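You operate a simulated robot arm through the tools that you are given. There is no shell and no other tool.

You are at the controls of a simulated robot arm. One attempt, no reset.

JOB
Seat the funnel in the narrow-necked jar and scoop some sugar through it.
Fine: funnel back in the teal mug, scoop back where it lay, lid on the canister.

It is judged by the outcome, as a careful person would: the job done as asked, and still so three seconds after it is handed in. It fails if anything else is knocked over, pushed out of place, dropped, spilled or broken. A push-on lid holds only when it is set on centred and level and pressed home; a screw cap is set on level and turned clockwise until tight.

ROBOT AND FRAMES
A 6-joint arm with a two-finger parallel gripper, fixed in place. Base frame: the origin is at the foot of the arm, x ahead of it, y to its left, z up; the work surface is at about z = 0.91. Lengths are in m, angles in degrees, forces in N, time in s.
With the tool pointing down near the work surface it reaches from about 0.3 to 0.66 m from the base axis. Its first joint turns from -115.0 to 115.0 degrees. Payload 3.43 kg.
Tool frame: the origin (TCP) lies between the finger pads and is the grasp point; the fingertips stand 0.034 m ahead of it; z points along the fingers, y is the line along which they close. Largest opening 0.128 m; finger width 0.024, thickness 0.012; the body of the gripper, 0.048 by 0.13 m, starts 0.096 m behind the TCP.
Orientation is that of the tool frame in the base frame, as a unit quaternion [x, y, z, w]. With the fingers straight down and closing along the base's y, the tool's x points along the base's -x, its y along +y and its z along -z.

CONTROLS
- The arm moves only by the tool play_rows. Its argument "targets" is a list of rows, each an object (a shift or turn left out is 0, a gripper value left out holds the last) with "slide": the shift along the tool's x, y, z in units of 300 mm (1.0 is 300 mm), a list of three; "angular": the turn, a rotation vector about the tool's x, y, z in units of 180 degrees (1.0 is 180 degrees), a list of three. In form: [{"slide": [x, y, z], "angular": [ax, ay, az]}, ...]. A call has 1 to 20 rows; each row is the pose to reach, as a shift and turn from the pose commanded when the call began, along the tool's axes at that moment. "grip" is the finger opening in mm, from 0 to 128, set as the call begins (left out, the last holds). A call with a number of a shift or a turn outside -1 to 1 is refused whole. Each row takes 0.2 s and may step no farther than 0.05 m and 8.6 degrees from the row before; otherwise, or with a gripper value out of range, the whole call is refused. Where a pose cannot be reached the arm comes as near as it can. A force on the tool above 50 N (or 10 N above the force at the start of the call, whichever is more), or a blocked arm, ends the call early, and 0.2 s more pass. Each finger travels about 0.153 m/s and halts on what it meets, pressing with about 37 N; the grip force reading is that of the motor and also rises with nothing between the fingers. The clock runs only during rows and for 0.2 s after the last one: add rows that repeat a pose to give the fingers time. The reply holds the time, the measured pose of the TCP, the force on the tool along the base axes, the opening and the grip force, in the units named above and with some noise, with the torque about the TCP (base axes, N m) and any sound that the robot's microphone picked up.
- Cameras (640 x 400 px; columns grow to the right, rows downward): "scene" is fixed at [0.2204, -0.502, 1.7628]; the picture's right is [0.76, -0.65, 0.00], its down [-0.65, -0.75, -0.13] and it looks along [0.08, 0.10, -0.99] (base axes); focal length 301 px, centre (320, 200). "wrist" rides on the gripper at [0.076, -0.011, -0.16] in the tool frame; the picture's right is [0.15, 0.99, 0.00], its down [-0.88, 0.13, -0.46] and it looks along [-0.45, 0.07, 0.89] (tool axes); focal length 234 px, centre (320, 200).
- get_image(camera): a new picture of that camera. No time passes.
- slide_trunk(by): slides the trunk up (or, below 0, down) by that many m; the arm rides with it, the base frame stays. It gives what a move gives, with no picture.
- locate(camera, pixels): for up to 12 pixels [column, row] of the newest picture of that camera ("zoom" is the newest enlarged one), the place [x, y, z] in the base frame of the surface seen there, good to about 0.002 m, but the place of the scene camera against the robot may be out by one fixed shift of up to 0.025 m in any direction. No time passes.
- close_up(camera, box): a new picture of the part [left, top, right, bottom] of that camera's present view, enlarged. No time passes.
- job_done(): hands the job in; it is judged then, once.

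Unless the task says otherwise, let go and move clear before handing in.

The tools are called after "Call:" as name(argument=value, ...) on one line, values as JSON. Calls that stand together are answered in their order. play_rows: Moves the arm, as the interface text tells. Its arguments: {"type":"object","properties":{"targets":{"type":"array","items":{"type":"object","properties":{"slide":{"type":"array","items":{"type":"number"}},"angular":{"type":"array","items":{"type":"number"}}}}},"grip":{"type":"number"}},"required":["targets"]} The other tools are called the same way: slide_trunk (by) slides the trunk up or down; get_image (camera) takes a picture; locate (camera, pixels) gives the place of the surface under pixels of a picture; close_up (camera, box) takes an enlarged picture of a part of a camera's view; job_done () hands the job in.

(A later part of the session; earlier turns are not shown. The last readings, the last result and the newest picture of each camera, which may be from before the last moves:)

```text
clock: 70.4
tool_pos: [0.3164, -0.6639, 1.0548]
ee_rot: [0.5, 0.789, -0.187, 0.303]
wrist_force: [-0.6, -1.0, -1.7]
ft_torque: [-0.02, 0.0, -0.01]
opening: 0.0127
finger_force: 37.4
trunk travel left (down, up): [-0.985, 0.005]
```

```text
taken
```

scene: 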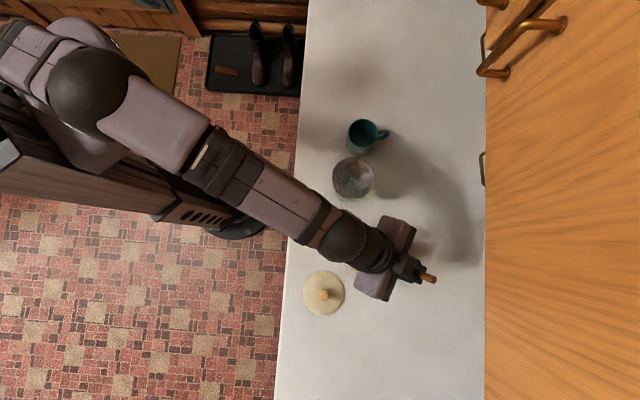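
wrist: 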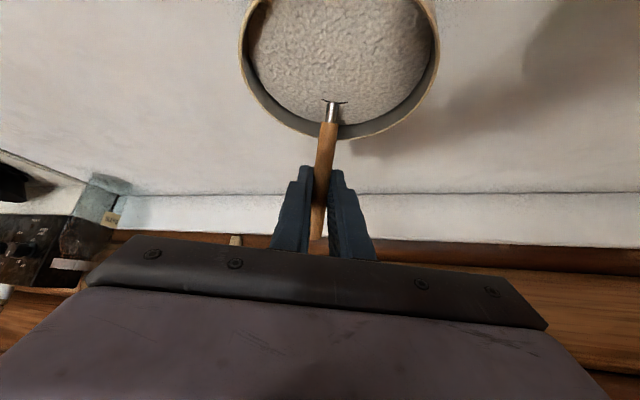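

The cup is fully under the sugar surface (only the ferrule shows at [333,105]). I'll push 25 mm through it, then tip the cup back up to 32° while lifting it out over the canister.

Call:
play_rows(targets=[{"slide": [0.0198, 0, -0.0178]}, {"slide": [0.0396, 0, -0.0357]}, {"slide": [0.0619, 0, -0.0558]}, {"slide": [0.048, 0, -0.0473], "angular": [0, 0.0167, 0]}, {"slide": [0.0331, 0, -0.041], "angular": [0, 0.0333, 0]}, {"slide": [0.0121, 0, -0.0369], "angular": [0, 0.05, 0]}, {"slide": [-0.0053, 0, -0.0437], "angular": [0, 0.0556, 0]}, {"slide": [-0.0323, 0, -0.0687], "angular": [0, 0.0556, 0]}, {"slide": [-0.059, 0, -0.0984], "angular": [0, 0.0556, 0]}, {"slide": [-0.088, 0, -0.1306], "angular": [0, 0.0556, 0]}, {"slide": [-0.1148, 0, -0.1604], "angular": [0, 0.0556, 0]}, {"slide": [-0.1148, 0, -0.1604], "angular": [0, 0.0556, 0]}])

Call:
get_image(camera="wrist")

Call:
close_up(camera="wrist", box=[250, 0, 430, 130])

```text
clock: 73.0
tool_pos: [0.3126, -0.6577, 1.1137]
ee_rot: [0.515, 0.813, -0.143, 0.233]
wrist_force: [0.5, -0.2, -1.0]
ft_torque: [-0.04, -0.02, 0.01]
opening: 0.0128
finger_force: 37.5
trunk travel left (down, up): [-0.985, 0.005]
```

```text
taken
```

wrist: 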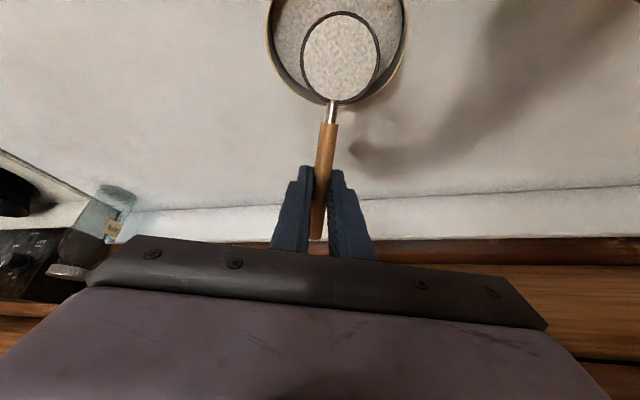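

```text
3.08 times, centred on (340, 65) of wrist
```

zoom: 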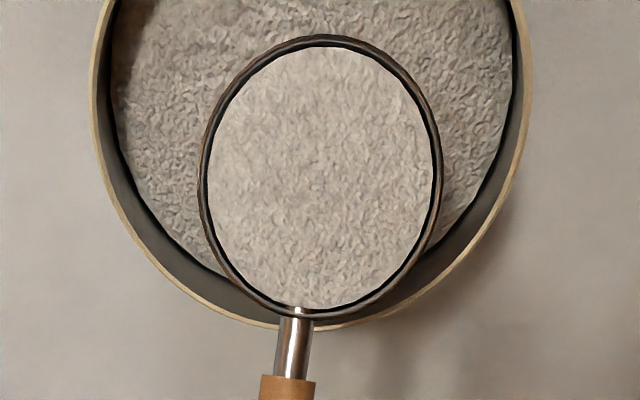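

The cup is brim-full of sugar and nothing has spilled. I'll bring it inward and level it gradually, staying within safe reach.

Call:
play_rows(targets=[{"slide": [-0.0061, 0, -0.0283], "angular": [0, 0.0111, 0]}, {"slide": [0.0121, 0, -0.0588], "angular": [0, 0.025, 0]}, {"slide": [0.0303, 0, -0.0893], "angular": [0, 0.0389, 0]}, {"slide": [0.0558, 0, -0.123], "angular": [0, 0.0528, 0]}, {"slide": [0.0813, 0, -0.1567], "angular": [0, 0.0667, 0]}, {"slide": [0.1052, 0, -0.1787], "angular": [0, 0.0806, 0]}, {"slide": [0.129, 0, -0.2007], "angular": [0, 0.0944, 0]}, {"slide": [0.1542, 0, -0.2222], "angular": [0, 0.1083, 0]}, {"slide": [0.1793, 0, -0.2437], "angular": [0, 0.1222, 0]}, {"slide": [0.2087, 0, -0.267], "angular": [0, 0.1361, 0]}, {"slide": [0.238, 0, -0.2903], "angular": [0, 0.15, 0]}, {"slide": [0.2772, 0, -0.3093], "angular": [0, 0.1639, 0]}, {"slide": [0.3163, 0, -0.3283], "angular": [0, 0.1778, 0]}, {"slide": [0.3163, 0, -0.3283], "angular": [0, 0.1778, 0]}])

Call:
get_image(camera="wrist")

Call:
get_image(camera="scene")

```text
clock: 76.0
tool_pos: [0.2559, -0.5397, 1.1481]
ee_rot: [0.534, 0.846, 0.003, 0.0]
wrist_force: [-0.7, 0.8, -1.6]
ft_torque: [-0.07, -0.02, 0.01]
opening: 0.0128
finger_force: 37.2
trunk travel left (down, up): [-0.985, 0.005]
```

```text
taken
```

wrist: 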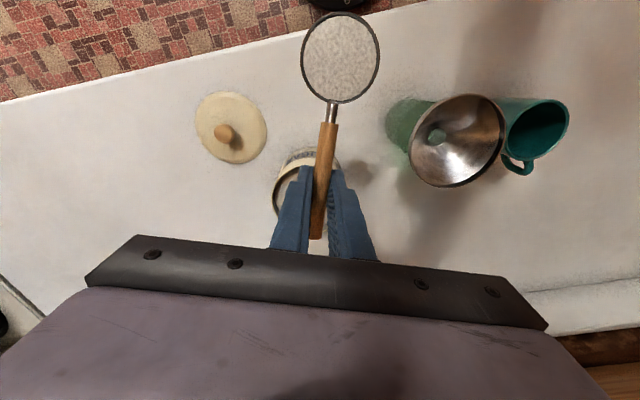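

```text
taken
```

scene: 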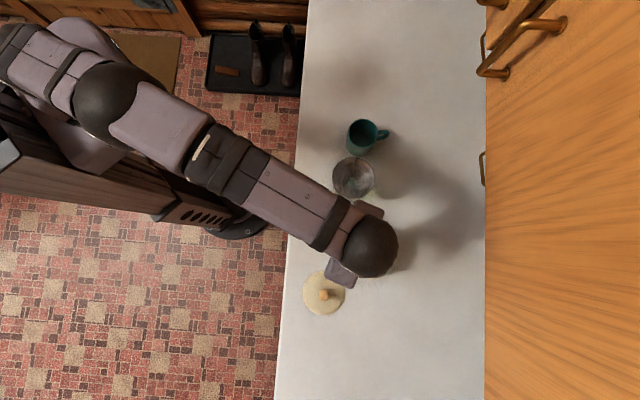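

Level and brim-full, nothing on the counter. I'll measure the funnel's rim in its seated place (wrist [457,140]) before carrying the sugar over.

Call:
close_up(camera="wrist", box=[380, 70, 540, 210])

Call:
locate(camera="wrist", pixels=[[410, 150], [504, 125], [470, 95], [445, 186], [420, 118], [495, 160], [428, 178], [490, 102], [437, 136], [460, 150], [420, 150], [495, 130]])

Call:
close_up(camera="scene", box=[320, 145, 390, 215])

```text
2.86 times, centred on (460, 140) of wrist
```

zoom: 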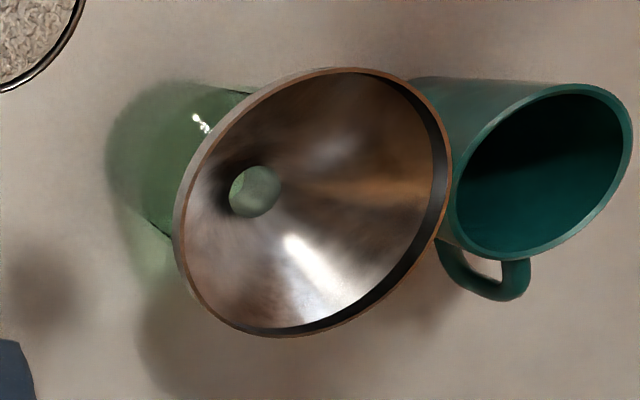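

```text
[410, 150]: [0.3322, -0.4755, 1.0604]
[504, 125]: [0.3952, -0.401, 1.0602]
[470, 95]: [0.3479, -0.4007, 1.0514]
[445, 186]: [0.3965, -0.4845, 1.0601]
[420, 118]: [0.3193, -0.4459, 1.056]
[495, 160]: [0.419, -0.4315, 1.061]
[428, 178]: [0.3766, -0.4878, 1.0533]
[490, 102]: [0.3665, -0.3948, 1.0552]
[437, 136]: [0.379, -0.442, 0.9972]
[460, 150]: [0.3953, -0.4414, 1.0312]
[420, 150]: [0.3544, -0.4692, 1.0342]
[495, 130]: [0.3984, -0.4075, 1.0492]
```

```text
5.71 times, centred on (355, 180) of scene
```

zoom: 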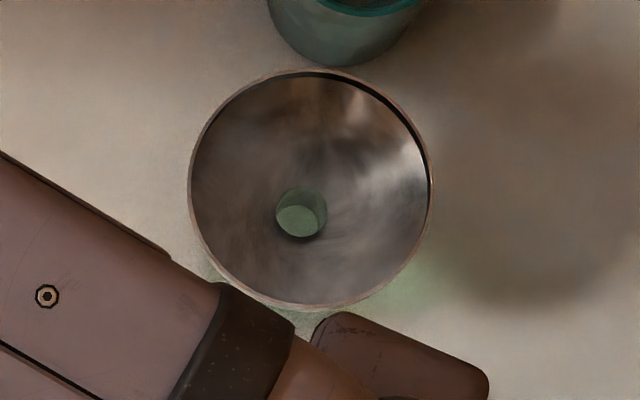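

The funnel is level in the jar: rim centre (0.3695,-0.443), rim z 1.0605. I'll yaw the level, full scoop to -115° and bring it close, cup bottom ~45 mm above the funnel's rim.

Call:
play_rows(targets=[{"slide": [0.001, 0.008, -0.01], "angular": [0, 0, 0.0175]}, {"slide": [0.0025, 0.024, -0.02], "angular": [0, 0, 0.05]}, {"slide": [0.004, 0.042, -0.03], "angular": [0, 0, 0.09]}, {"slide": [0.0055, 0.06, -0.04], "angular": [0, 0, 0.13]}, {"slide": [0.007, 0.078, -0.04], "angular": [0, 0, 0.17]}, {"slide": [0.009, 0.096, -0.04], "angular": [0, 0, 0.21]}, {"slide": [0.0105, 0.112, -0.04], "angular": [0, 0, 0.245]}, {"slide": [0.0118, 0.124, -0.04], "angular": [0, 0, 0.27]}, {"slide": [0.0125, 0.1298, -0.04], "angular": [0, 0, 0.2811]}, {"slide": [0.0125, 0.1298, -0.04], "angular": [0, 0, 0.2811]}])

Call:
get_image(camera="wrist")

Call:
get_image(camera="scene")

```text
clock: 78.2
tool_pos: [0.2906, -0.519, 1.1589]
ee_rot: [0.843, 0.537, 0.005, -0.001]
wrist_force: [-0.2, 0.4, -0.5]
ft_torque: [-0.06, 0.04, 0.01]
opening: 0.0126
finger_force: 37.2
trunk travel left (down, up): [-0.985, 0.005]
```

```text
taken
```

wrist: 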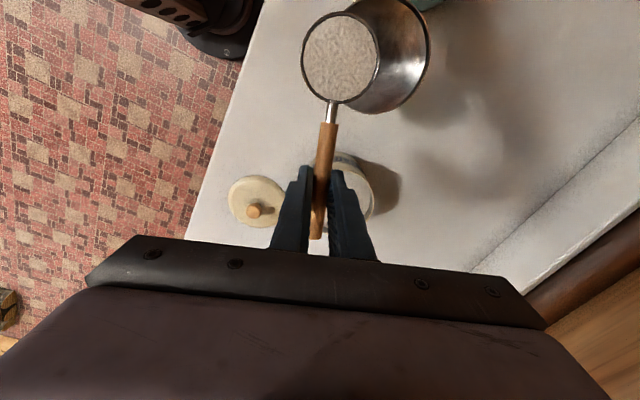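

```text
taken
```

scene: 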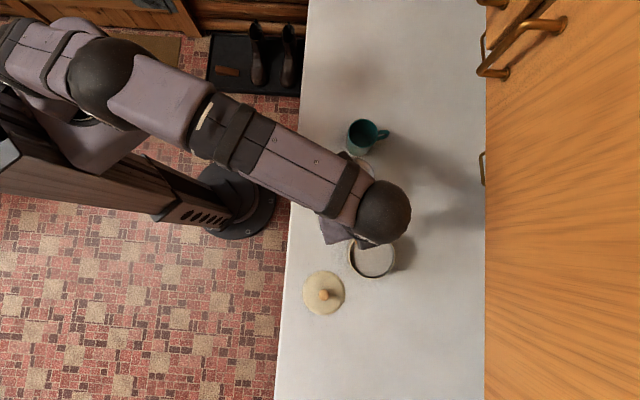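

Yaw -115° reached, sugar still full. Next I'll move to the pre-pour pose with a slight 15° nose-down pitch (well below what it already tolerated).

Call:
play_rows(targets=[{"slide": [-0.004, 0.0263, -0.01], "angular": [0, -0.015, 0]}, {"slide": [-0.009, 0.06, -0.022], "angular": [0, -0.037, 0]}, {"slide": [-0.014, 0.094, -0.035], "angular": [0, -0.06, 0]}, {"slide": [-0.018, 0.118, -0.043], "angular": [0, -0.075, 0]}, {"slide": [-0.0207, 0.1313, -0.049], "angular": [0, -0.0833, 0]}, {"slide": [-0.0207, 0.1313, -0.049], "angular": [0, -0.0833, 0]}])

Call:
get_image(camera="wrist")

Call:
close_up(camera="scene", box=[310, 130, 430, 250])

```text
clock: 79.6
tool_pos: [0.3228, -0.5408, 1.1752]
ee_rot: [0.836, 0.533, -0.106, 0.07]
wrist_force: [-0.6, 1.0, -1.2]
ft_torque: [-0.06, 0.04, 0.02]
opening: 0.0127
finger_force: 36.7
trunk travel left (down, up): [-0.985, 0.005]
```

```text
taken
```

wrist: 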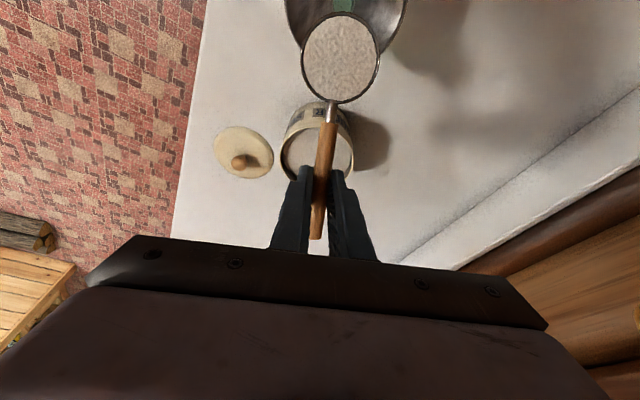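

```text
3.33 times, centred on (370, 190) of scene
```

zoom: 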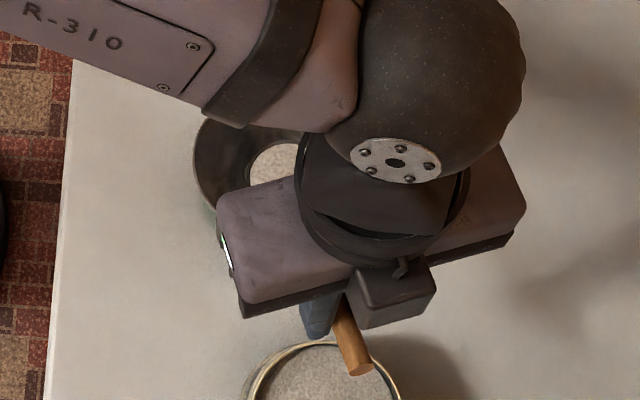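

The full cup is over the funnel (wrist [341,57] above the rim). I'll start the pour, pitching slowly to 60° with the lip held over the funnel's centre.

Call:
play_rows(targets=[{"slide": [0.0103, 0, -0.0248], "angular": [0, -0.0278, 0]}, {"slide": [0.0209, 0, -0.0481], "angular": [0, -0.0556, 0]}, {"slide": [0.0337, 0, -0.0701], "angular": [0, -0.0833, 0]}, {"slide": [0.0518, 0, -0.0912], "angular": [0, -0.1111, 0]}, {"slide": [0.0715, 0, -0.1106], "angular": [0, -0.1389, 0]}, {"slide": [0.0937, 0, -0.128], "angular": [0, -0.1667, 0]}, {"slide": [0.1175, 0, -0.1436], "angular": [0, -0.1944, 0]}, {"slide": [0.1439, 0, -0.1573], "angular": [0, -0.2222, 0]}, {"slide": [0.1718, 0, -0.1689], "angular": [0, -0.25, 0]}, {"slide": [0.1718, 0, -0.1689], "angular": [0, -0.25, 0]}])

Call:
get_image(camera="wrist")

Call:
close_up(camera="scene", box=[310, 130, 430, 250])

```text
clock: 81.8
tool_pos: [0.3487, -0.485, 1.2118]
ee_rot: [0.733, 0.465, -0.419, 0.268]
wrist_force: [0.5, 0.7, -0.1]
ft_torque: [-0.01, 0.0, 0.0]
opening: 0.0129
finger_force: 37.1
trunk travel left (down, up): [-0.985, 0.005]
```

```text
taken
```

wrist: 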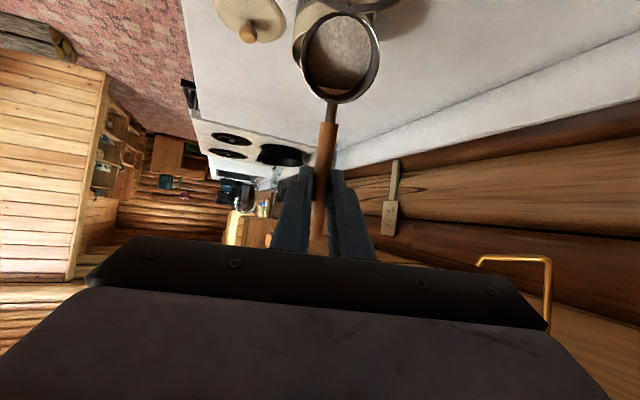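

```text
3.33 times, centred on (370, 190) of scene
```

zoom: 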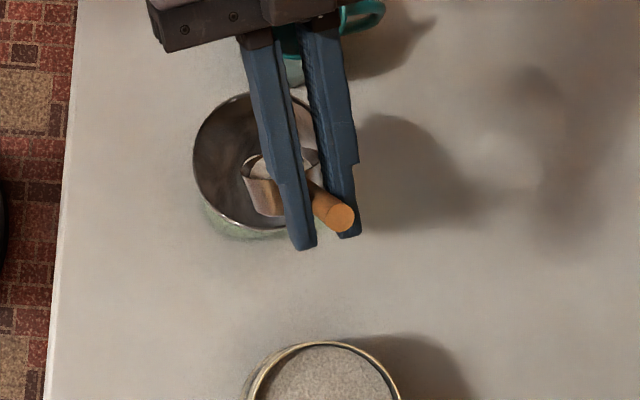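

The cup at 60° shows less sugar (wrist [341,55]) and sits inside the funnel's outline in the scene view. I'll take closer looks for any spill.

Call:
close_up(camera="wrist", box=[280, 0, 420, 115])

Call:
close_up(camera="scene", box=[335, 145, 395, 210])

```text
3.48 times, centred on (350, 58) of wrist
```

zoom: 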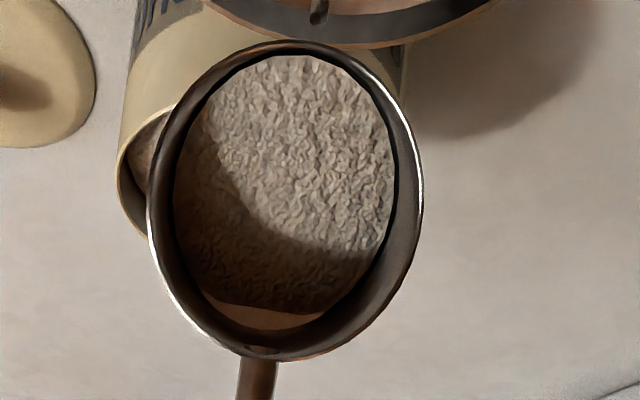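

```text
6.15 times, centred on (365, 178) of scene
```

zoom: 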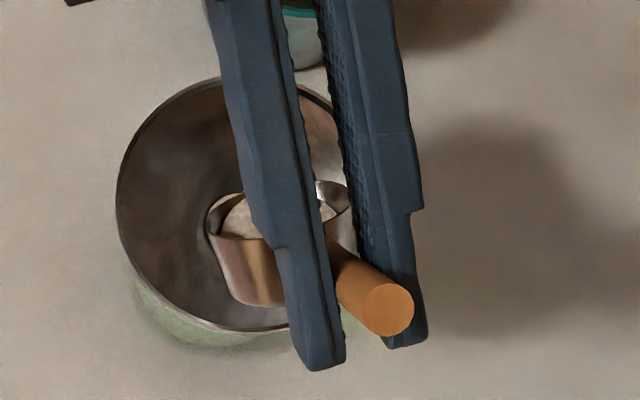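

Sugar is running out over the lip into the funnel with no spill visible. I'll continue the pitch to 90°, keeping the lip above the funnel's centre.

Call:
play_rows(targets=[{"slide": [0.015, 0, -0.0287], "angular": [0, -0.0278, 0]}, {"slide": [0.0322, 0, -0.0565], "angular": [0, -0.0556, 0]}, {"slide": [0.0522, 0, -0.0838], "angular": [0, -0.0833, 0]}, {"slide": [0.0745, 0, -0.1098], "angular": [0, -0.1111, 0]}, {"slide": [0.0989, 0, -0.1353], "angular": [0, -0.1389, 0]}, {"slide": [0.1256, 0, -0.1588], "angular": [0, -0.1667, 0]}, {"slide": [0.1256, 0, -0.1588], "angular": [0, -0.1667, 0]}, {"slide": [0.1256, 0, -0.1588], "angular": [0, -0.1667, 0]}])

Call:
get_image(camera="wrist")

Call:
close_up(camera="wrist", box=[280, 0, 420, 115])

Call:
close_up(camera="scene", box=[320, 130, 410, 220])

```text
clock: 83.6
tool_pos: [0.3752, -0.4292, 1.2027]
ee_rot: [0.6, 0.379, -0.594, 0.378]
wrist_force: [0.2, -0.8, -0.5]
ft_torque: [-0.02, 0.03, -0.04]
opening: 0.0128
finger_force: 37.1
trunk travel left (down, up): [-0.985, 0.005]
```

```text
taken
```

wrist: 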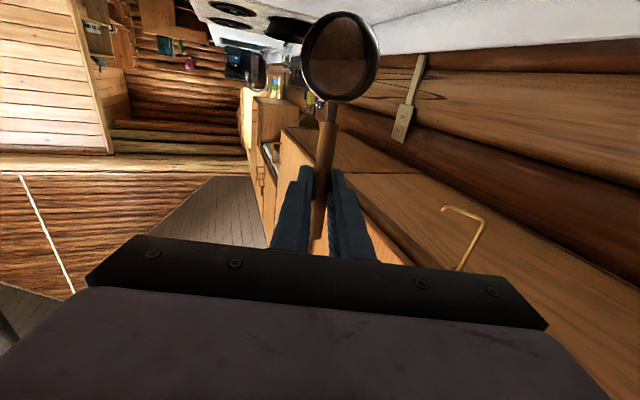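

```text
3.48 times, centred on (350, 58) of wrist
```

zoom: 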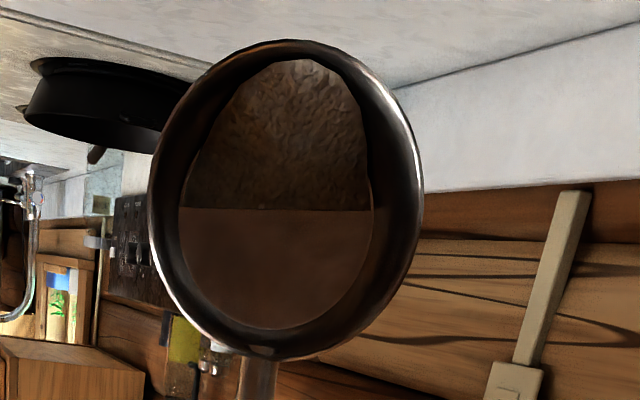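

```text
4.44 times, centred on (365, 175) of scene
```

zoom: 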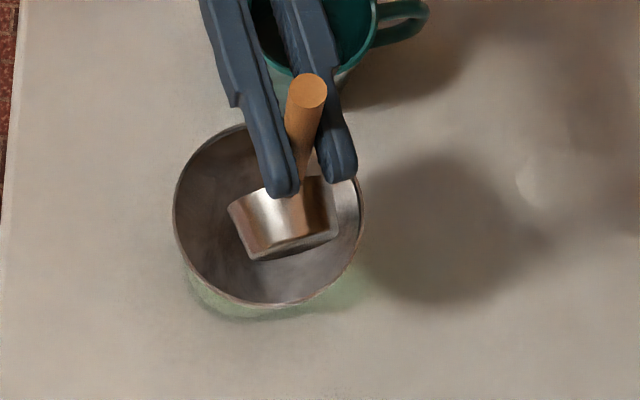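

At 90° a wedge of sugar remains on the lower wall (zoom [290,130]), so it behaves like a granular heap. I'll tip further to 115° to empty it.

Call:
play_rows(targets=[{"slide": [0.0133, 0, -0.0343], "angular": [0, -0.0278, 0]}, {"slide": [0.029, 0, -0.0673], "angular": [0, -0.0556, 0]}, {"slide": [0.0467, 0, -0.0987], "angular": [0, -0.0833, 0]}, {"slide": [0.0663, 0, -0.1287], "angular": [0, -0.1111, 0]}, {"slide": [0.0877, 0, -0.1583], "angular": [0, -0.1389, 0]}, {"slide": [0.0877, 0, -0.1583], "angular": [0, -0.1389, 0]}, {"slide": [0.0877, 0, -0.1583], "angular": [0, -0.1389, 0]}])

Call:
close_up(camera="wrist", box=[280, 0, 420, 115])

Call:
close_up(camera="scene", box=[320, 130, 410, 220])

```text
clock: 85.2
tool_pos: [0.3955, -0.3862, 1.1769]
ee_rot: [-0.456, -0.29, 0.709, -0.453]
wrist_force: [-0.8, 0.3, -0.2]
ft_torque: [0.07, -0.04, 0.01]
opening: 0.0125
finger_force: 36.9
trunk travel left (down, up): [-0.985, 0.005]
```

```text
3.48 times, centred on (350, 58) of wrist
```

zoom: 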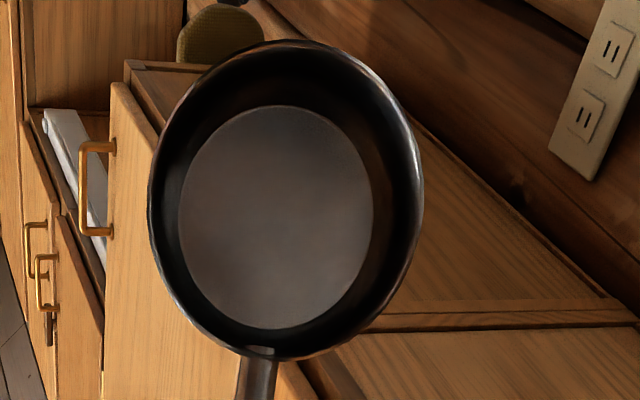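

```text
4.44 times, centred on (365, 175) of scene
```

zoom: 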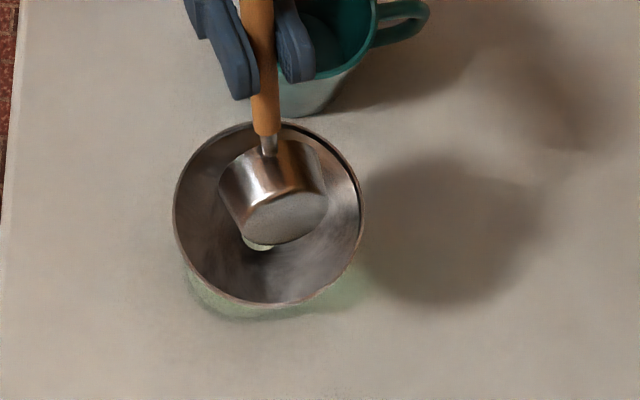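

The cup is empty (bare bottom in the wrist view) and no sugar lies on the counter or funnel rim. I'll tip the scoop back along the same path.

Call:
play_rows(targets=[{"slide": [-0.0092, 0, 0.0536], "angular": [0, 0.0417, 0]}, {"slide": [-0.0147, 0, 0.1073], "angular": [0, 0.0833, 0]}, {"slide": [-0.0138, 0, 0.162], "angular": [0, 0.125, 0]}, {"slide": [-0.0086, 0, 0.2158], "angular": [0, 0.1667, 0]}, {"slide": [0.0025, 0, 0.2673], "angular": [0, 0.2083, 0]}, {"slide": [0.0178, 0, 0.3157], "angular": [0, 0.25, 0]}, {"slide": [0.0382, 0, 0.3603], "angular": [0, 0.2917, 0]}, {"slide": [0.0618, 0, 0.4], "angular": [0, 0.3333, 0]}, {"slide": [0.0895, 0, 0.4342], "angular": [0, 0.375, 0]}, {"slide": [0.1204, 0, 0.4632], "angular": [0, 0.4167, 0]}, {"slide": [0.1548, 0, 0.4865], "angular": [0, 0.4583, 0]}, {"slide": [0.1907, 0, 0.5021], "angular": [0, 0.5, 0]}, {"slide": [0.2283, 0, 0.5118], "angular": [0, 0.5417, 0]}, {"slide": [0.2283, 0, 0.5118], "angular": [0, 0.5417, 0]}])

Call:
get_image(camera="wrist")

Call:
get_image(camera="scene")

```text
clock: 88.2
tool_pos: [0.3234, -0.5387, 1.1782]
ee_rot: [0.834, 0.531, -0.124, 0.082]
wrist_force: [0.0, -0.2, -1.7]
ft_torque: [-0.04, 0.01, 0.01]
opening: 0.0127
finger_force: 36.7
trunk travel left (down, up): [-0.985, 0.005]
```

```text
taken
```

wrist: 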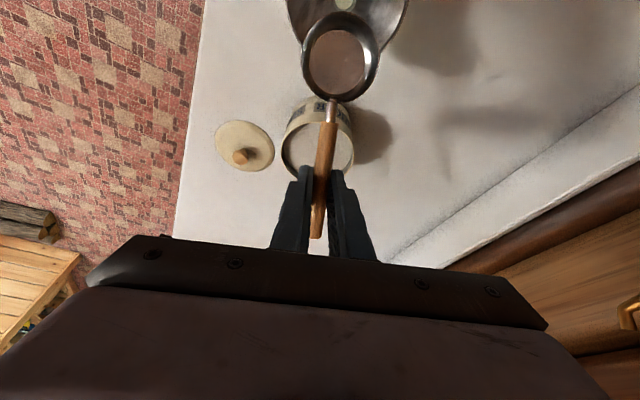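

```text
taken
```

scene: 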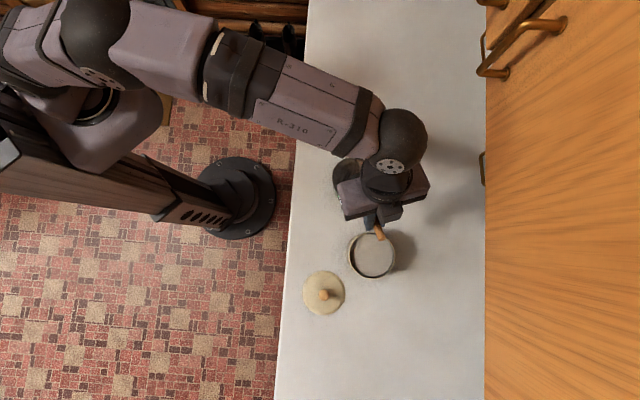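

The scoop is back near level and empty; scene shows nothing disturbed. I'll level it and back off from the funnel.

Call:
play_rows(targets=[{"slide": [0.006, -0.0266, 0.0104], "angular": [0, 0.0194, 0]}, {"slide": [0.0119, -0.0531, 0.0207], "angular": [0, 0.0389, 0]}, {"slide": [0.0178, -0.0797, 0.0311], "angular": [0, 0.0583, 0]}, {"slide": [0.0238, -0.1062, 0.0414], "angular": [0, 0.0778, 0]}, {"slide": [0.0297, -0.1328, 0.0518], "angular": [0, 0.0972, 0]}, {"slide": [0.0297, -0.1328, 0.0518], "angular": [0, 0.0972, 0]}])

```text
clock: 89.6
tool_pos: [0.2886, -0.5173, 1.1602]
ee_rot: [0.844, 0.537, 0.005, -0.001]
wrist_force: [-0.1, -0.6, -0.5]
ft_torque: [-0.05, 0.05, 0.01]
opening: 0.0127
finger_force: 36.9
trunk travel left (down, up): [-0.985, 0.005]
```

Level at yaw -115°. Next I'll carry it back over where it lay, with the original yaw.

Call:
play_rows(targets=[{"slide": [-0.0325, -0.0589, 0], "angular": [0, 0, 0.0169]}, {"slide": [-0.0651, -0.1178, 0], "angular": [0, 0, 0.0337]}, {"slide": [-0.0977, -0.1767, 0], "angular": [0, 0, 0.0506]}, {"slide": [-0.1302, -0.2355, 0.02], "angular": [0, 0, 0.0674]}, {"slide": [-0.1628, -0.2944, 0.06], "angular": [0, 0, 0.0843]}, {"slide": [-0.1953, -0.3533, 0.12], "angular": [0, 0, 0.1011]}, {"slide": [-0.1953, -0.3533, 0.2], "angular": [0, 0, 0.1011]}, {"slide": [-0.1953, -0.3533, 0.3], "angular": [0, 0, 0.1011]}, {"slide": [-0.1953, -0.3533, 0.3667], "angular": [0, 0, 0.1011]}, {"slide": [-0.1953, -0.3533, 0.3667], "angular": [0, 0, 0.1011]}])

Call:
get_image(camera="wrist")

Call:
get_image(camera="scene")

```text
clock: 91.8
tool_pos: [0.1679, -0.5251, 1.051]
ee_rot: [0.918, 0.396, 0.004, -0.001]
wrist_force: [-1.1, -0.3, -0.2]
ft_torque: [-0.04, 0.01, 0.01]
opening: 0.0125
finger_force: 37.0
trunk travel left (down, up): [-0.985, 0.005]
```

```text
taken
```

wrist: 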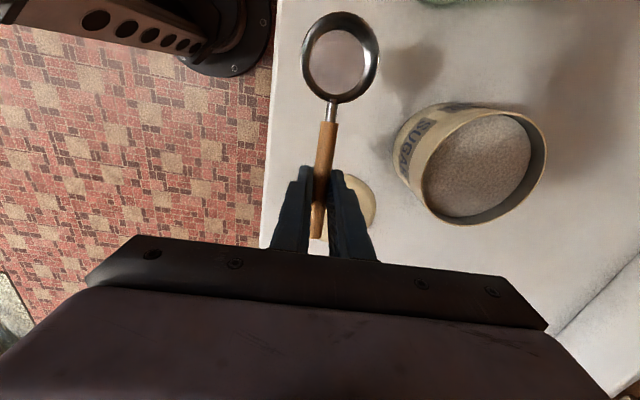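

```text
taken
```

scene: 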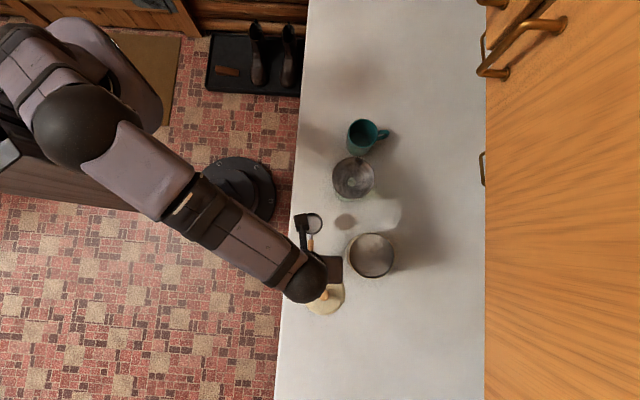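

It's right over its old place (reading within ~2 mm). I'll lower it to the counter, slowly at the end.

Call:
play_rows(targets=[{"slide": [-0.0027, 0.0044, 0.08]}, {"slide": [-0.0027, 0.0044, 0.16]}, {"slide": [-0.0027, 0.0044, 0.23]}, {"slide": [-0.0027, 0.0044, 0.28]}, {"slide": [-0.0027, 0.0044, 0.305]}, {"slide": [-0.0027, 0.0044, 0.318]}, {"slide": [-0.0027, 0.0044, 0.318]}])

Call:
get_image(camera="wrist")

```text
clock: 93.4
tool_pos: [0.1711, -0.5262, 0.9553]
ee_rot: [0.918, 0.397, 0.004, -0.002]
wrist_force: [-1.2, 0.6, 2.8]
ft_torque: [0.22, -0.26, 0.01]
opening: 0.0126
finger_force: 37.1
trunk travel left (down, up): [-0.985, 0.005]
```

```text
taken
```

wrist: 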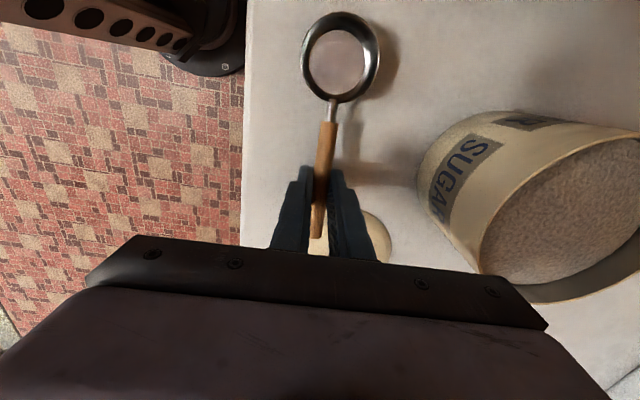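

The cup touches down (2.8 N) at TCP z 0.955. I'll open the fingers and check that it settles.

Call:
play_rows(targets=[{"slide": [0, 0, 0]}, {"slide": [0, 0, 0]}, {"slide": [0, 0, 0]}], grip=45)

Call:
get_image(camera="wrist")

```text
clock: 94.2
tool_pos: [0.1705, -0.5274, 0.9553]
ee_rot: [0.918, 0.396, 0.004, -0.001]
wrist_force: [-0.6, 1.0, -0.7]
ft_torque: [0.01, -0.03, -0.01]
opening: 0.0451
finger_force: 0.0
trunk travel left (down, up): [-0.985, 0.005]
```

```text
taken
```

wrist: 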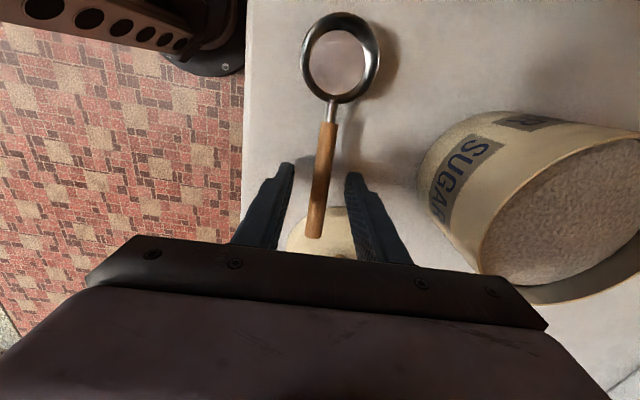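

The scoop rests freely between the open fingers. I'll rise straight up and compare its place with the original.

Call:
play_rows(targets=[{"slide": [0, 0, -0.06]}, {"slide": [0, 0, -0.16]}, {"slide": [0, 0, -0.3]}, {"slide": [0, 0, -0.45]}, {"slide": [0, 0, -0.6]}, {"slide": [0, 0, -0.6]}])

Call:
get_image(camera="wrist")

Call:
get_image(camera="scene")

Call:
close_up(camera="scene", box=[280, 200, 440, 320])

```text
clock: 95.6
tool_pos: [0.1686, -0.5278, 1.1337]
ee_rot: [0.918, 0.396, 0.004, -0.002]
wrist_force: [0.2, 0.1, 0.0]
ft_torque: [-0.02, -0.05, 0.0]
opening: 0.0452
finger_force: 0.1
trunk travel left (down, up): [-0.985, 0.005]
```

```text
taken
```

wrist: 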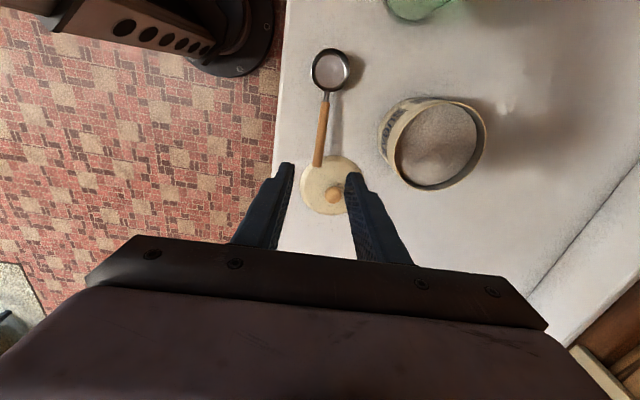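

```text
taken
```

scene: 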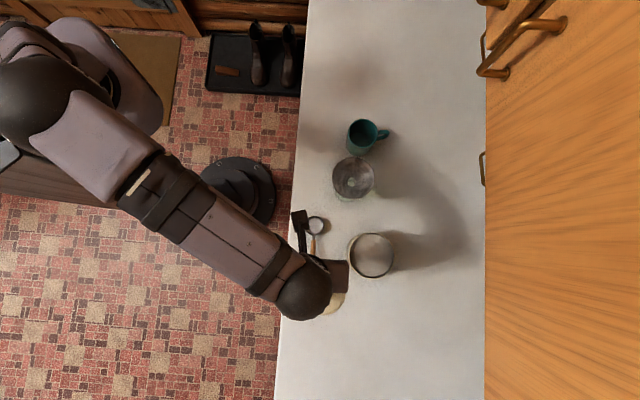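

```text
3.33 times, centred on (360, 260) of scene
```

zoom: 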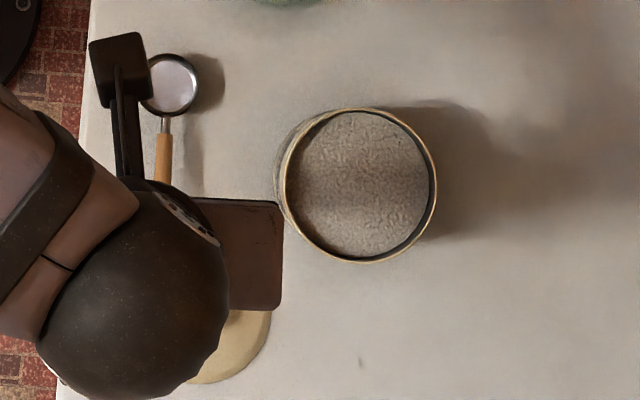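

The scoop rests about 5–6 mm from its old spot with the same direction, and the counter is clean. Next I'll move above the funnel (yaw -30°) with the fingers wide open.

Call:
play_rows(targets=[{"slide": [0.03, 0.013, -0.08], "angular": [0, 0, -0.0441]}, {"slide": [0.08, 0.035, -0.15], "angular": [0, 0, -0.0883]}, {"slide": [0.13, 0.0574, -0.15], "angular": [0, 0, -0.1324]}, {"slide": [0.185, 0.0816, -0.15], "angular": [0, 0, -0.1766]}, {"slide": [0.24, 0.1059, -0.15], "angular": [0, 0, -0.2207]}, {"slide": [0.295, 0.1302, -0.15], "angular": [0, 0, -0.2649]}, {"slide": [0.35, 0.1545, -0.15], "angular": [0, 0, -0.309]}, {"slide": [0.405, 0.1787, -0.15], "angular": [0, 0, -0.3532]}, {"slide": [0.46, 0.203, -0.15], "angular": [0, 0, -0.3973]}, {"slide": [0.515, 0.2273, -0.15], "angular": [0, 0, -0.4415]}, {"slide": [0.57, 0.2516, -0.15], "angular": [0, 0, -0.4856]}, {"slide": [0.62, 0.2736, -0.15], "angular": [0, 0, -0.5298]}, {"slide": [0.6652, 0.2936, -0.15], "angular": [0, 0, -0.5739]}, {"slide": [0.6652, 0.2936, -0.15], "angular": [0, 0, -0.5739]}], grip=128)

Call:
get_image(camera="wrist")

Call:
get_image(camera="scene")

```text
clock: 98.6
tool_pos: [0.3695, -0.4433, 1.181]
ee_rot: [0.258, 0.966, 0.004, 0.001]
wrist_force: [0.3, -0.3, -0.6]
ft_torque: [-0.04, -0.03, 0.02]
opening: 0.1283
finger_force: 0.0
trunk travel left (down, up): [-0.985, 0.005]
```

```text
taken
```

wrist: 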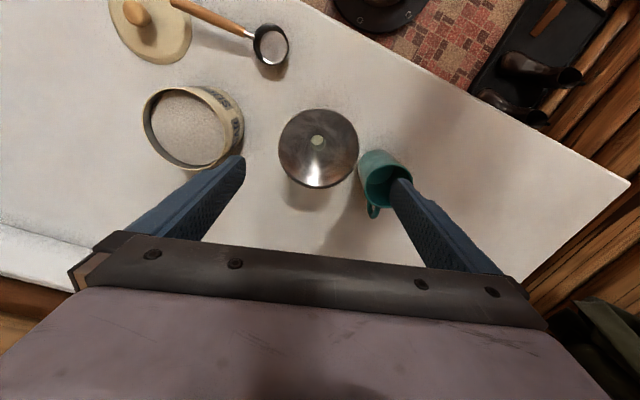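

```text
taken
```

scene: 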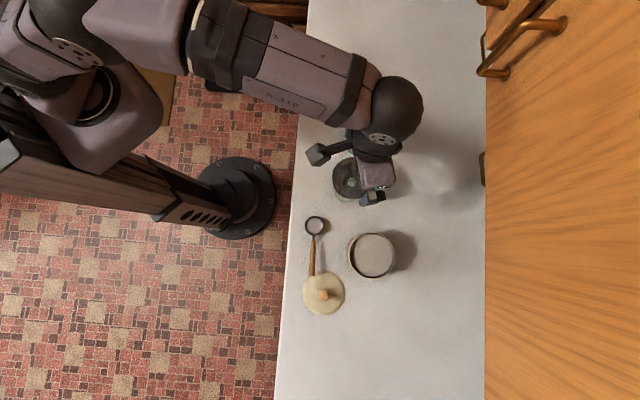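

Centred over the funnel within ~1 mm (rim ellipse [278–358, 109–188]). I'll lower to straddle its collar.

Call:
play_rows(targets=[{"slide": [0, 0, 0.1]}, {"slide": [0, 0, 0.2]}, {"slide": [0, 0, 0.28]}, {"slide": [0, 0, 0.34]}, {"slide": [0, 0, 0.3833]}, {"slide": [0, 0, 0.3833]}])

Call:
get_image(camera="wrist")

```text
clock: 100.0
tool_pos: [0.3709, -0.4426, 1.0655]
ee_rot: [0.259, 0.966, 0.004, 0.001]
wrist_force: [-0.5, 0.8, -0.6]
ft_torque: [0.01, 0.02, 0.0]
opening: 0.128
finger_force: 0.1
trunk travel left (down, up): [-0.985, 0.005]
```

```text
taken
```

wrist: 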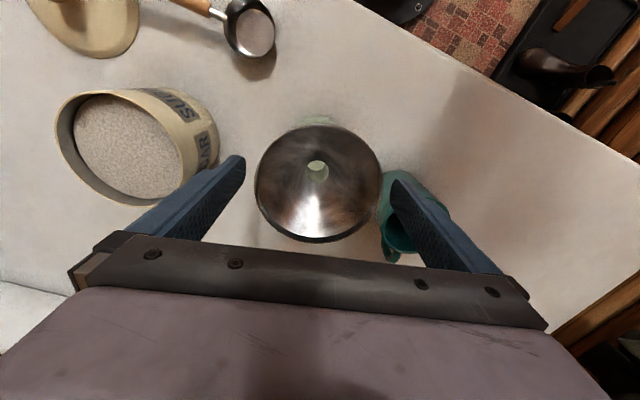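

Gaps on both sides of the rim are equal (~10 px). I'll glance through the hole for sugar, then close on the collar.

Call:
close_up(camera="wrist", box=[296, 146, 336, 186])

Call:
play_rows(targets=[{"slide": [0, 0, 0]}, {"slide": [0, 0, 0]}, {"slide": [0, 0, 0]}, {"slide": [0, 0, 0]}], grip=85)

Call:
get_image(camera="wrist")

```text
10.00 times, centred on (316, 166) of wrist
```

zoom: 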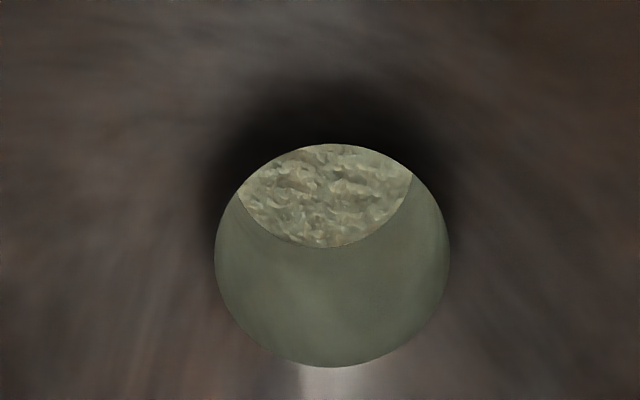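

```text
clock: 101.0
tool_pos: [0.3704, -0.4426, 1.0664]
ee_rot: [0.259, 0.966, 0.005, 0.002]
wrist_force: [-0.3, -0.3, -0.6]
ft_torque: [-0.02, 0.03, -0.02]
opening: 0.0984
finger_force: 37.0
trunk travel left (down, up): [-0.985, 0.005]
```

```text
taken
```

wrist: 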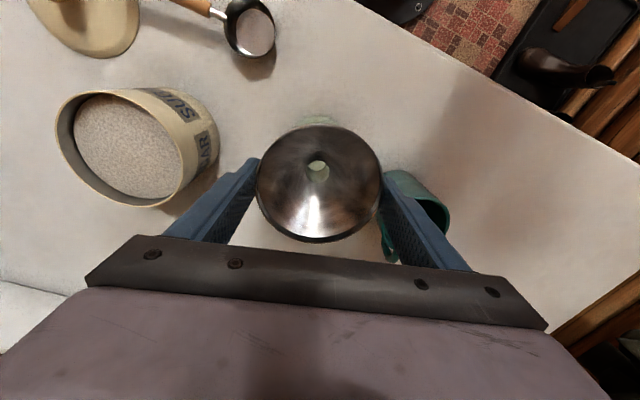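

Sugar is visible in the jar through the spout (zoom [330,195]), so the pour worked. The collar is gripped at 98.4 mm, 37 N; I'll lift slowly and check that the jar stays.

Call:
play_rows(targets=[{"slide": [0, 0, -0.01]}, {"slide": [0, 0, -0.025]}, {"slide": [0, 0, -0.045]}, {"slide": [0, 0, -0.07]}, {"slide": [0, 0, -0.07]}])

Call:
get_image(camera="wrist")

Call:
close_up(camera="scene", box=[310, 110, 430, 230])

```text
clock: 102.2
tool_pos: [0.3709, -0.4419, 1.0862]
ee_rot: [0.259, 0.966, 0.003, 0.001]
wrist_force: [-1.1, -0.8, -0.4]
ft_torque: [0.03, 0.01, 0.05]
opening: 0.0988
finger_force: 36.8
trunk travel left (down, up): [-0.985, 0.005]
```

```text
taken
```

wrist: 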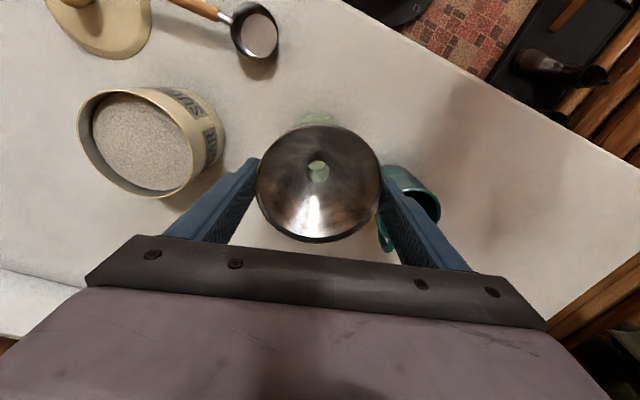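

```text
3.33 times, centred on (370, 170) of scene
```

zoom: 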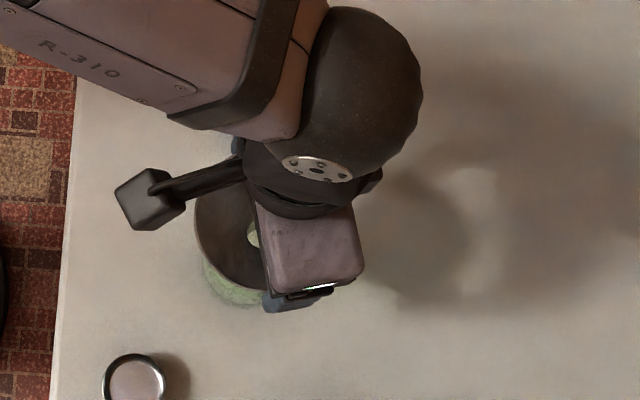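

The funnel came free cleanly and hangs level; the jar hasn't moved. I'll lift on to clear the spout and then check the mug's place.

Call:
play_rows(targets=[{"slide": [0, 0, -0.06]}, {"slide": [0, 0, -0.12]}, {"slide": [0, 0, -0.18]}, {"slide": [0, 0, -0.18]}])

Call:
get_image(camera="wrist")

Call:
close_up(camera="scene", box=[330, 100, 420, 210])

```text
clock: 103.2
tool_pos: [0.3705, -0.444, 1.1398]
ee_rot: [0.259, 0.966, 0.005, 0.001]
wrist_force: [-0.6, -1.0, -0.1]
ft_torque: [0.01, 0.01, 0.0]
opening: 0.0988
finger_force: 37.3
trunk travel left (down, up): [-0.985, 0.005]
```

```text
taken
```

wrist: 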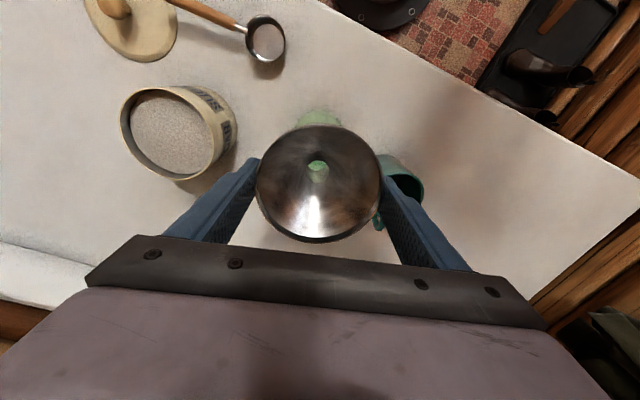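

```text
3.64 times, centred on (375, 155) of scene
```

zoom: 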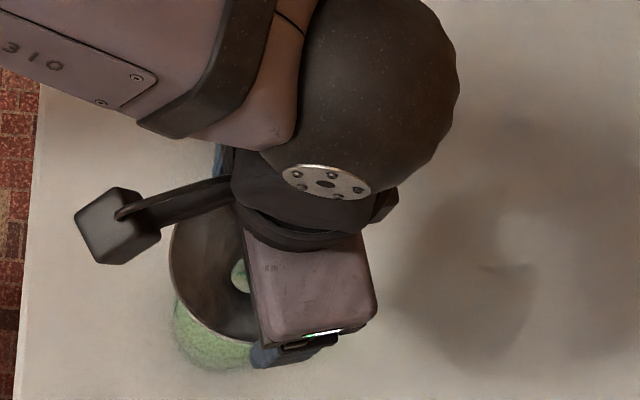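

The spout is clear of the jar. I'll step 50 mm to the left so the mug shows beside the fingers and can be measured with the wrist camera.

Call:
play_rows(targets=[{"slide": [0, -0.08, 0]}, {"slide": [0, -0.1667, 0]}, {"slide": [0, -0.1667, 0]}])

Call:
close_up(camera="wrist", box=[360, 110, 500, 250])

Call:
get_image(camera="wrist")

```text
clock: 104.0
tool_pos: [0.3459, -0.4858, 1.1414]
ee_rot: [0.258, 0.966, 0.004, 0.001]
wrist_force: [0.6, 0.3, -0.4]
ft_torque: [-0.02, 0.01, 0.01]
opening: 0.0985
finger_force: 37.4
trunk travel left (down, up): [-0.985, 0.005]
```

```text
2.86 times, centred on (430, 180) of wrist
```

zoom: 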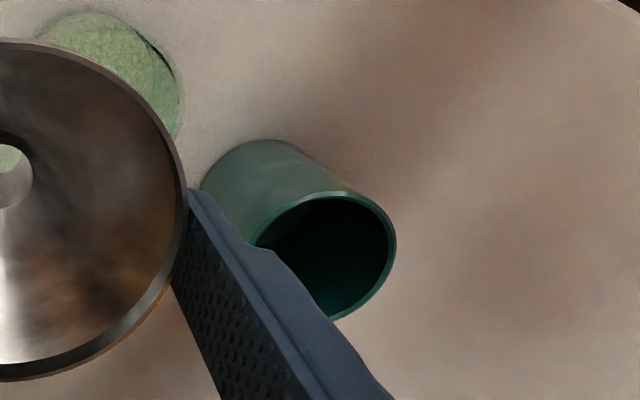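

```text
taken
```

wrist: 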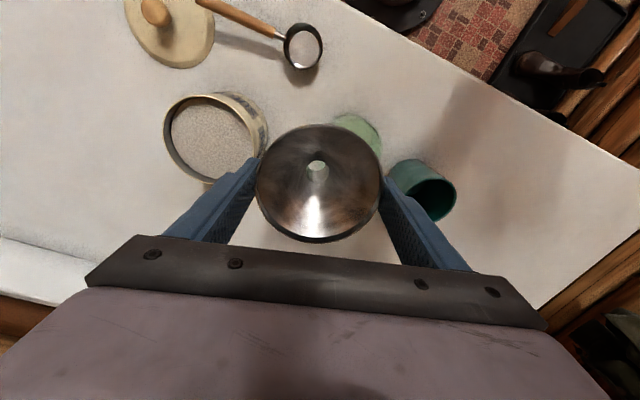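

The mug's mouth is now visible (zoom [330,250]). I'll measure its rim by depth points.

Call:
locate(camera="zoom", pixels=[[322, 193], [345, 193], [368, 203], [385, 218], [394, 240], [390, 264], [378, 288], [360, 305], [340, 317], [295, 205], [275, 220], [262, 236]])

```text
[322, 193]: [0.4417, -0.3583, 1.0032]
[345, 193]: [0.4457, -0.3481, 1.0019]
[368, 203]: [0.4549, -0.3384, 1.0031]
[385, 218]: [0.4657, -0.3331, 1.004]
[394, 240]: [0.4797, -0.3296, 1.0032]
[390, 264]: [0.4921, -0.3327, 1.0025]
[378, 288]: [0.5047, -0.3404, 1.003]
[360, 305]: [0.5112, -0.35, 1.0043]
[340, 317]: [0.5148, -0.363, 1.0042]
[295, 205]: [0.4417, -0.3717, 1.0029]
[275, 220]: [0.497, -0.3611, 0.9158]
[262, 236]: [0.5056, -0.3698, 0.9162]
```

A circle fit puts the mug's centre at (0.478,-0.366), rim z 1.003. I'll carry the funnel over it.

Call:
play_rows(targets=[{"slide": [-0.0304, 0.0944, 0]}, {"slide": [-0.0608, 0.1888, 0]}, {"slide": [-0.0911, 0.2832, 0]}, {"slide": [-0.1215, 0.3775, 0]}, {"slide": [-0.1519, 0.4719, 0]}, {"slide": [-0.1823, 0.5663, 0]}, {"slide": [-0.1823, 0.5663, 0]}])

Call:
get_image(camera="wrist")

Call:
close_up(camera="scene", box=[330, 80, 430, 200])

```text
clock: 105.6
tool_pos: [0.4786, -0.3678, 1.1426]
ee_rot: [0.258, 0.966, 0.004, 0.003]
wrist_force: [0.5, 0.1, -1.0]
ft_torque: [-0.03, 0.01, 0.01]
opening: 0.0984
finger_force: 36.9
trunk travel left (down, up): [-0.985, 0.005]
```

```text
taken
```

wrist: 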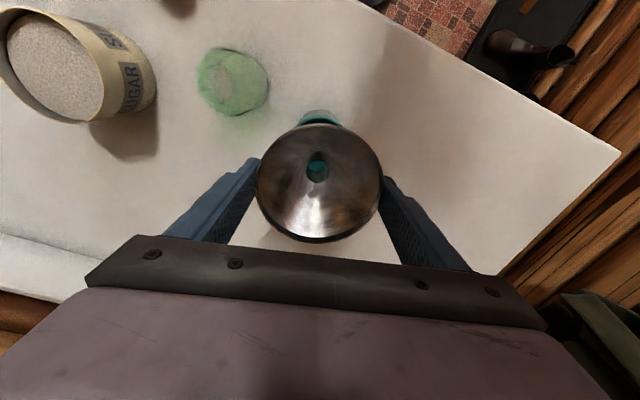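

```text
3.33 times, centred on (380, 140) of scene
```

zoom: 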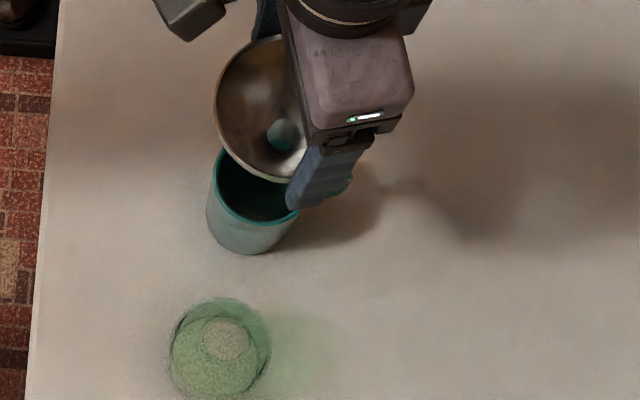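

The jar holds the sugar (scene zoom [220,345]) and the funnel is above the mug. I'll lower it in, slowly near the seat.

Call:
play_rows(targets=[{"slide": [0, 0, 0.07]}, {"slide": [0, 0, 0.14]}, {"slide": [0, 0, 0.21]}, {"slide": [0, 0, 0.27]}, {"slide": [0, 0, 0.32]}, {"slide": [0, 0, 0.35]}, {"slide": [0, 0, 0.35]}])

Call:
get_image(camera="wrist")

```text
clock: 107.2
tool_pos: [0.4788, -0.3668, 1.0395]
ee_rot: [0.259, 0.966, 0.003, 0.002]
wrist_force: [0.4, -0.4, -1.0]
ft_torque: [0.0, 0.03, -0.02]
opening: 0.0984
finger_force: 37.0
trunk travel left (down, up): [-0.985, 0.005]
```

```text
taken
```

wrist: 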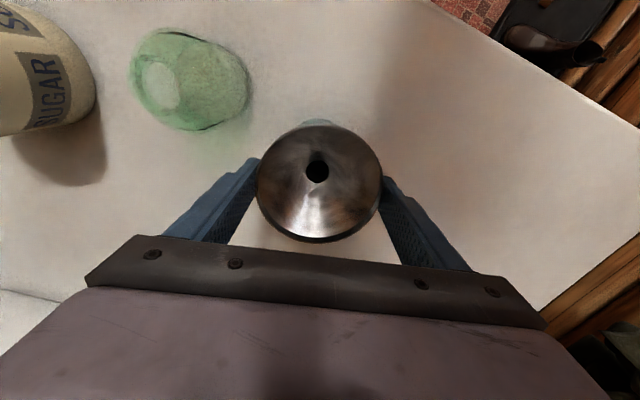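

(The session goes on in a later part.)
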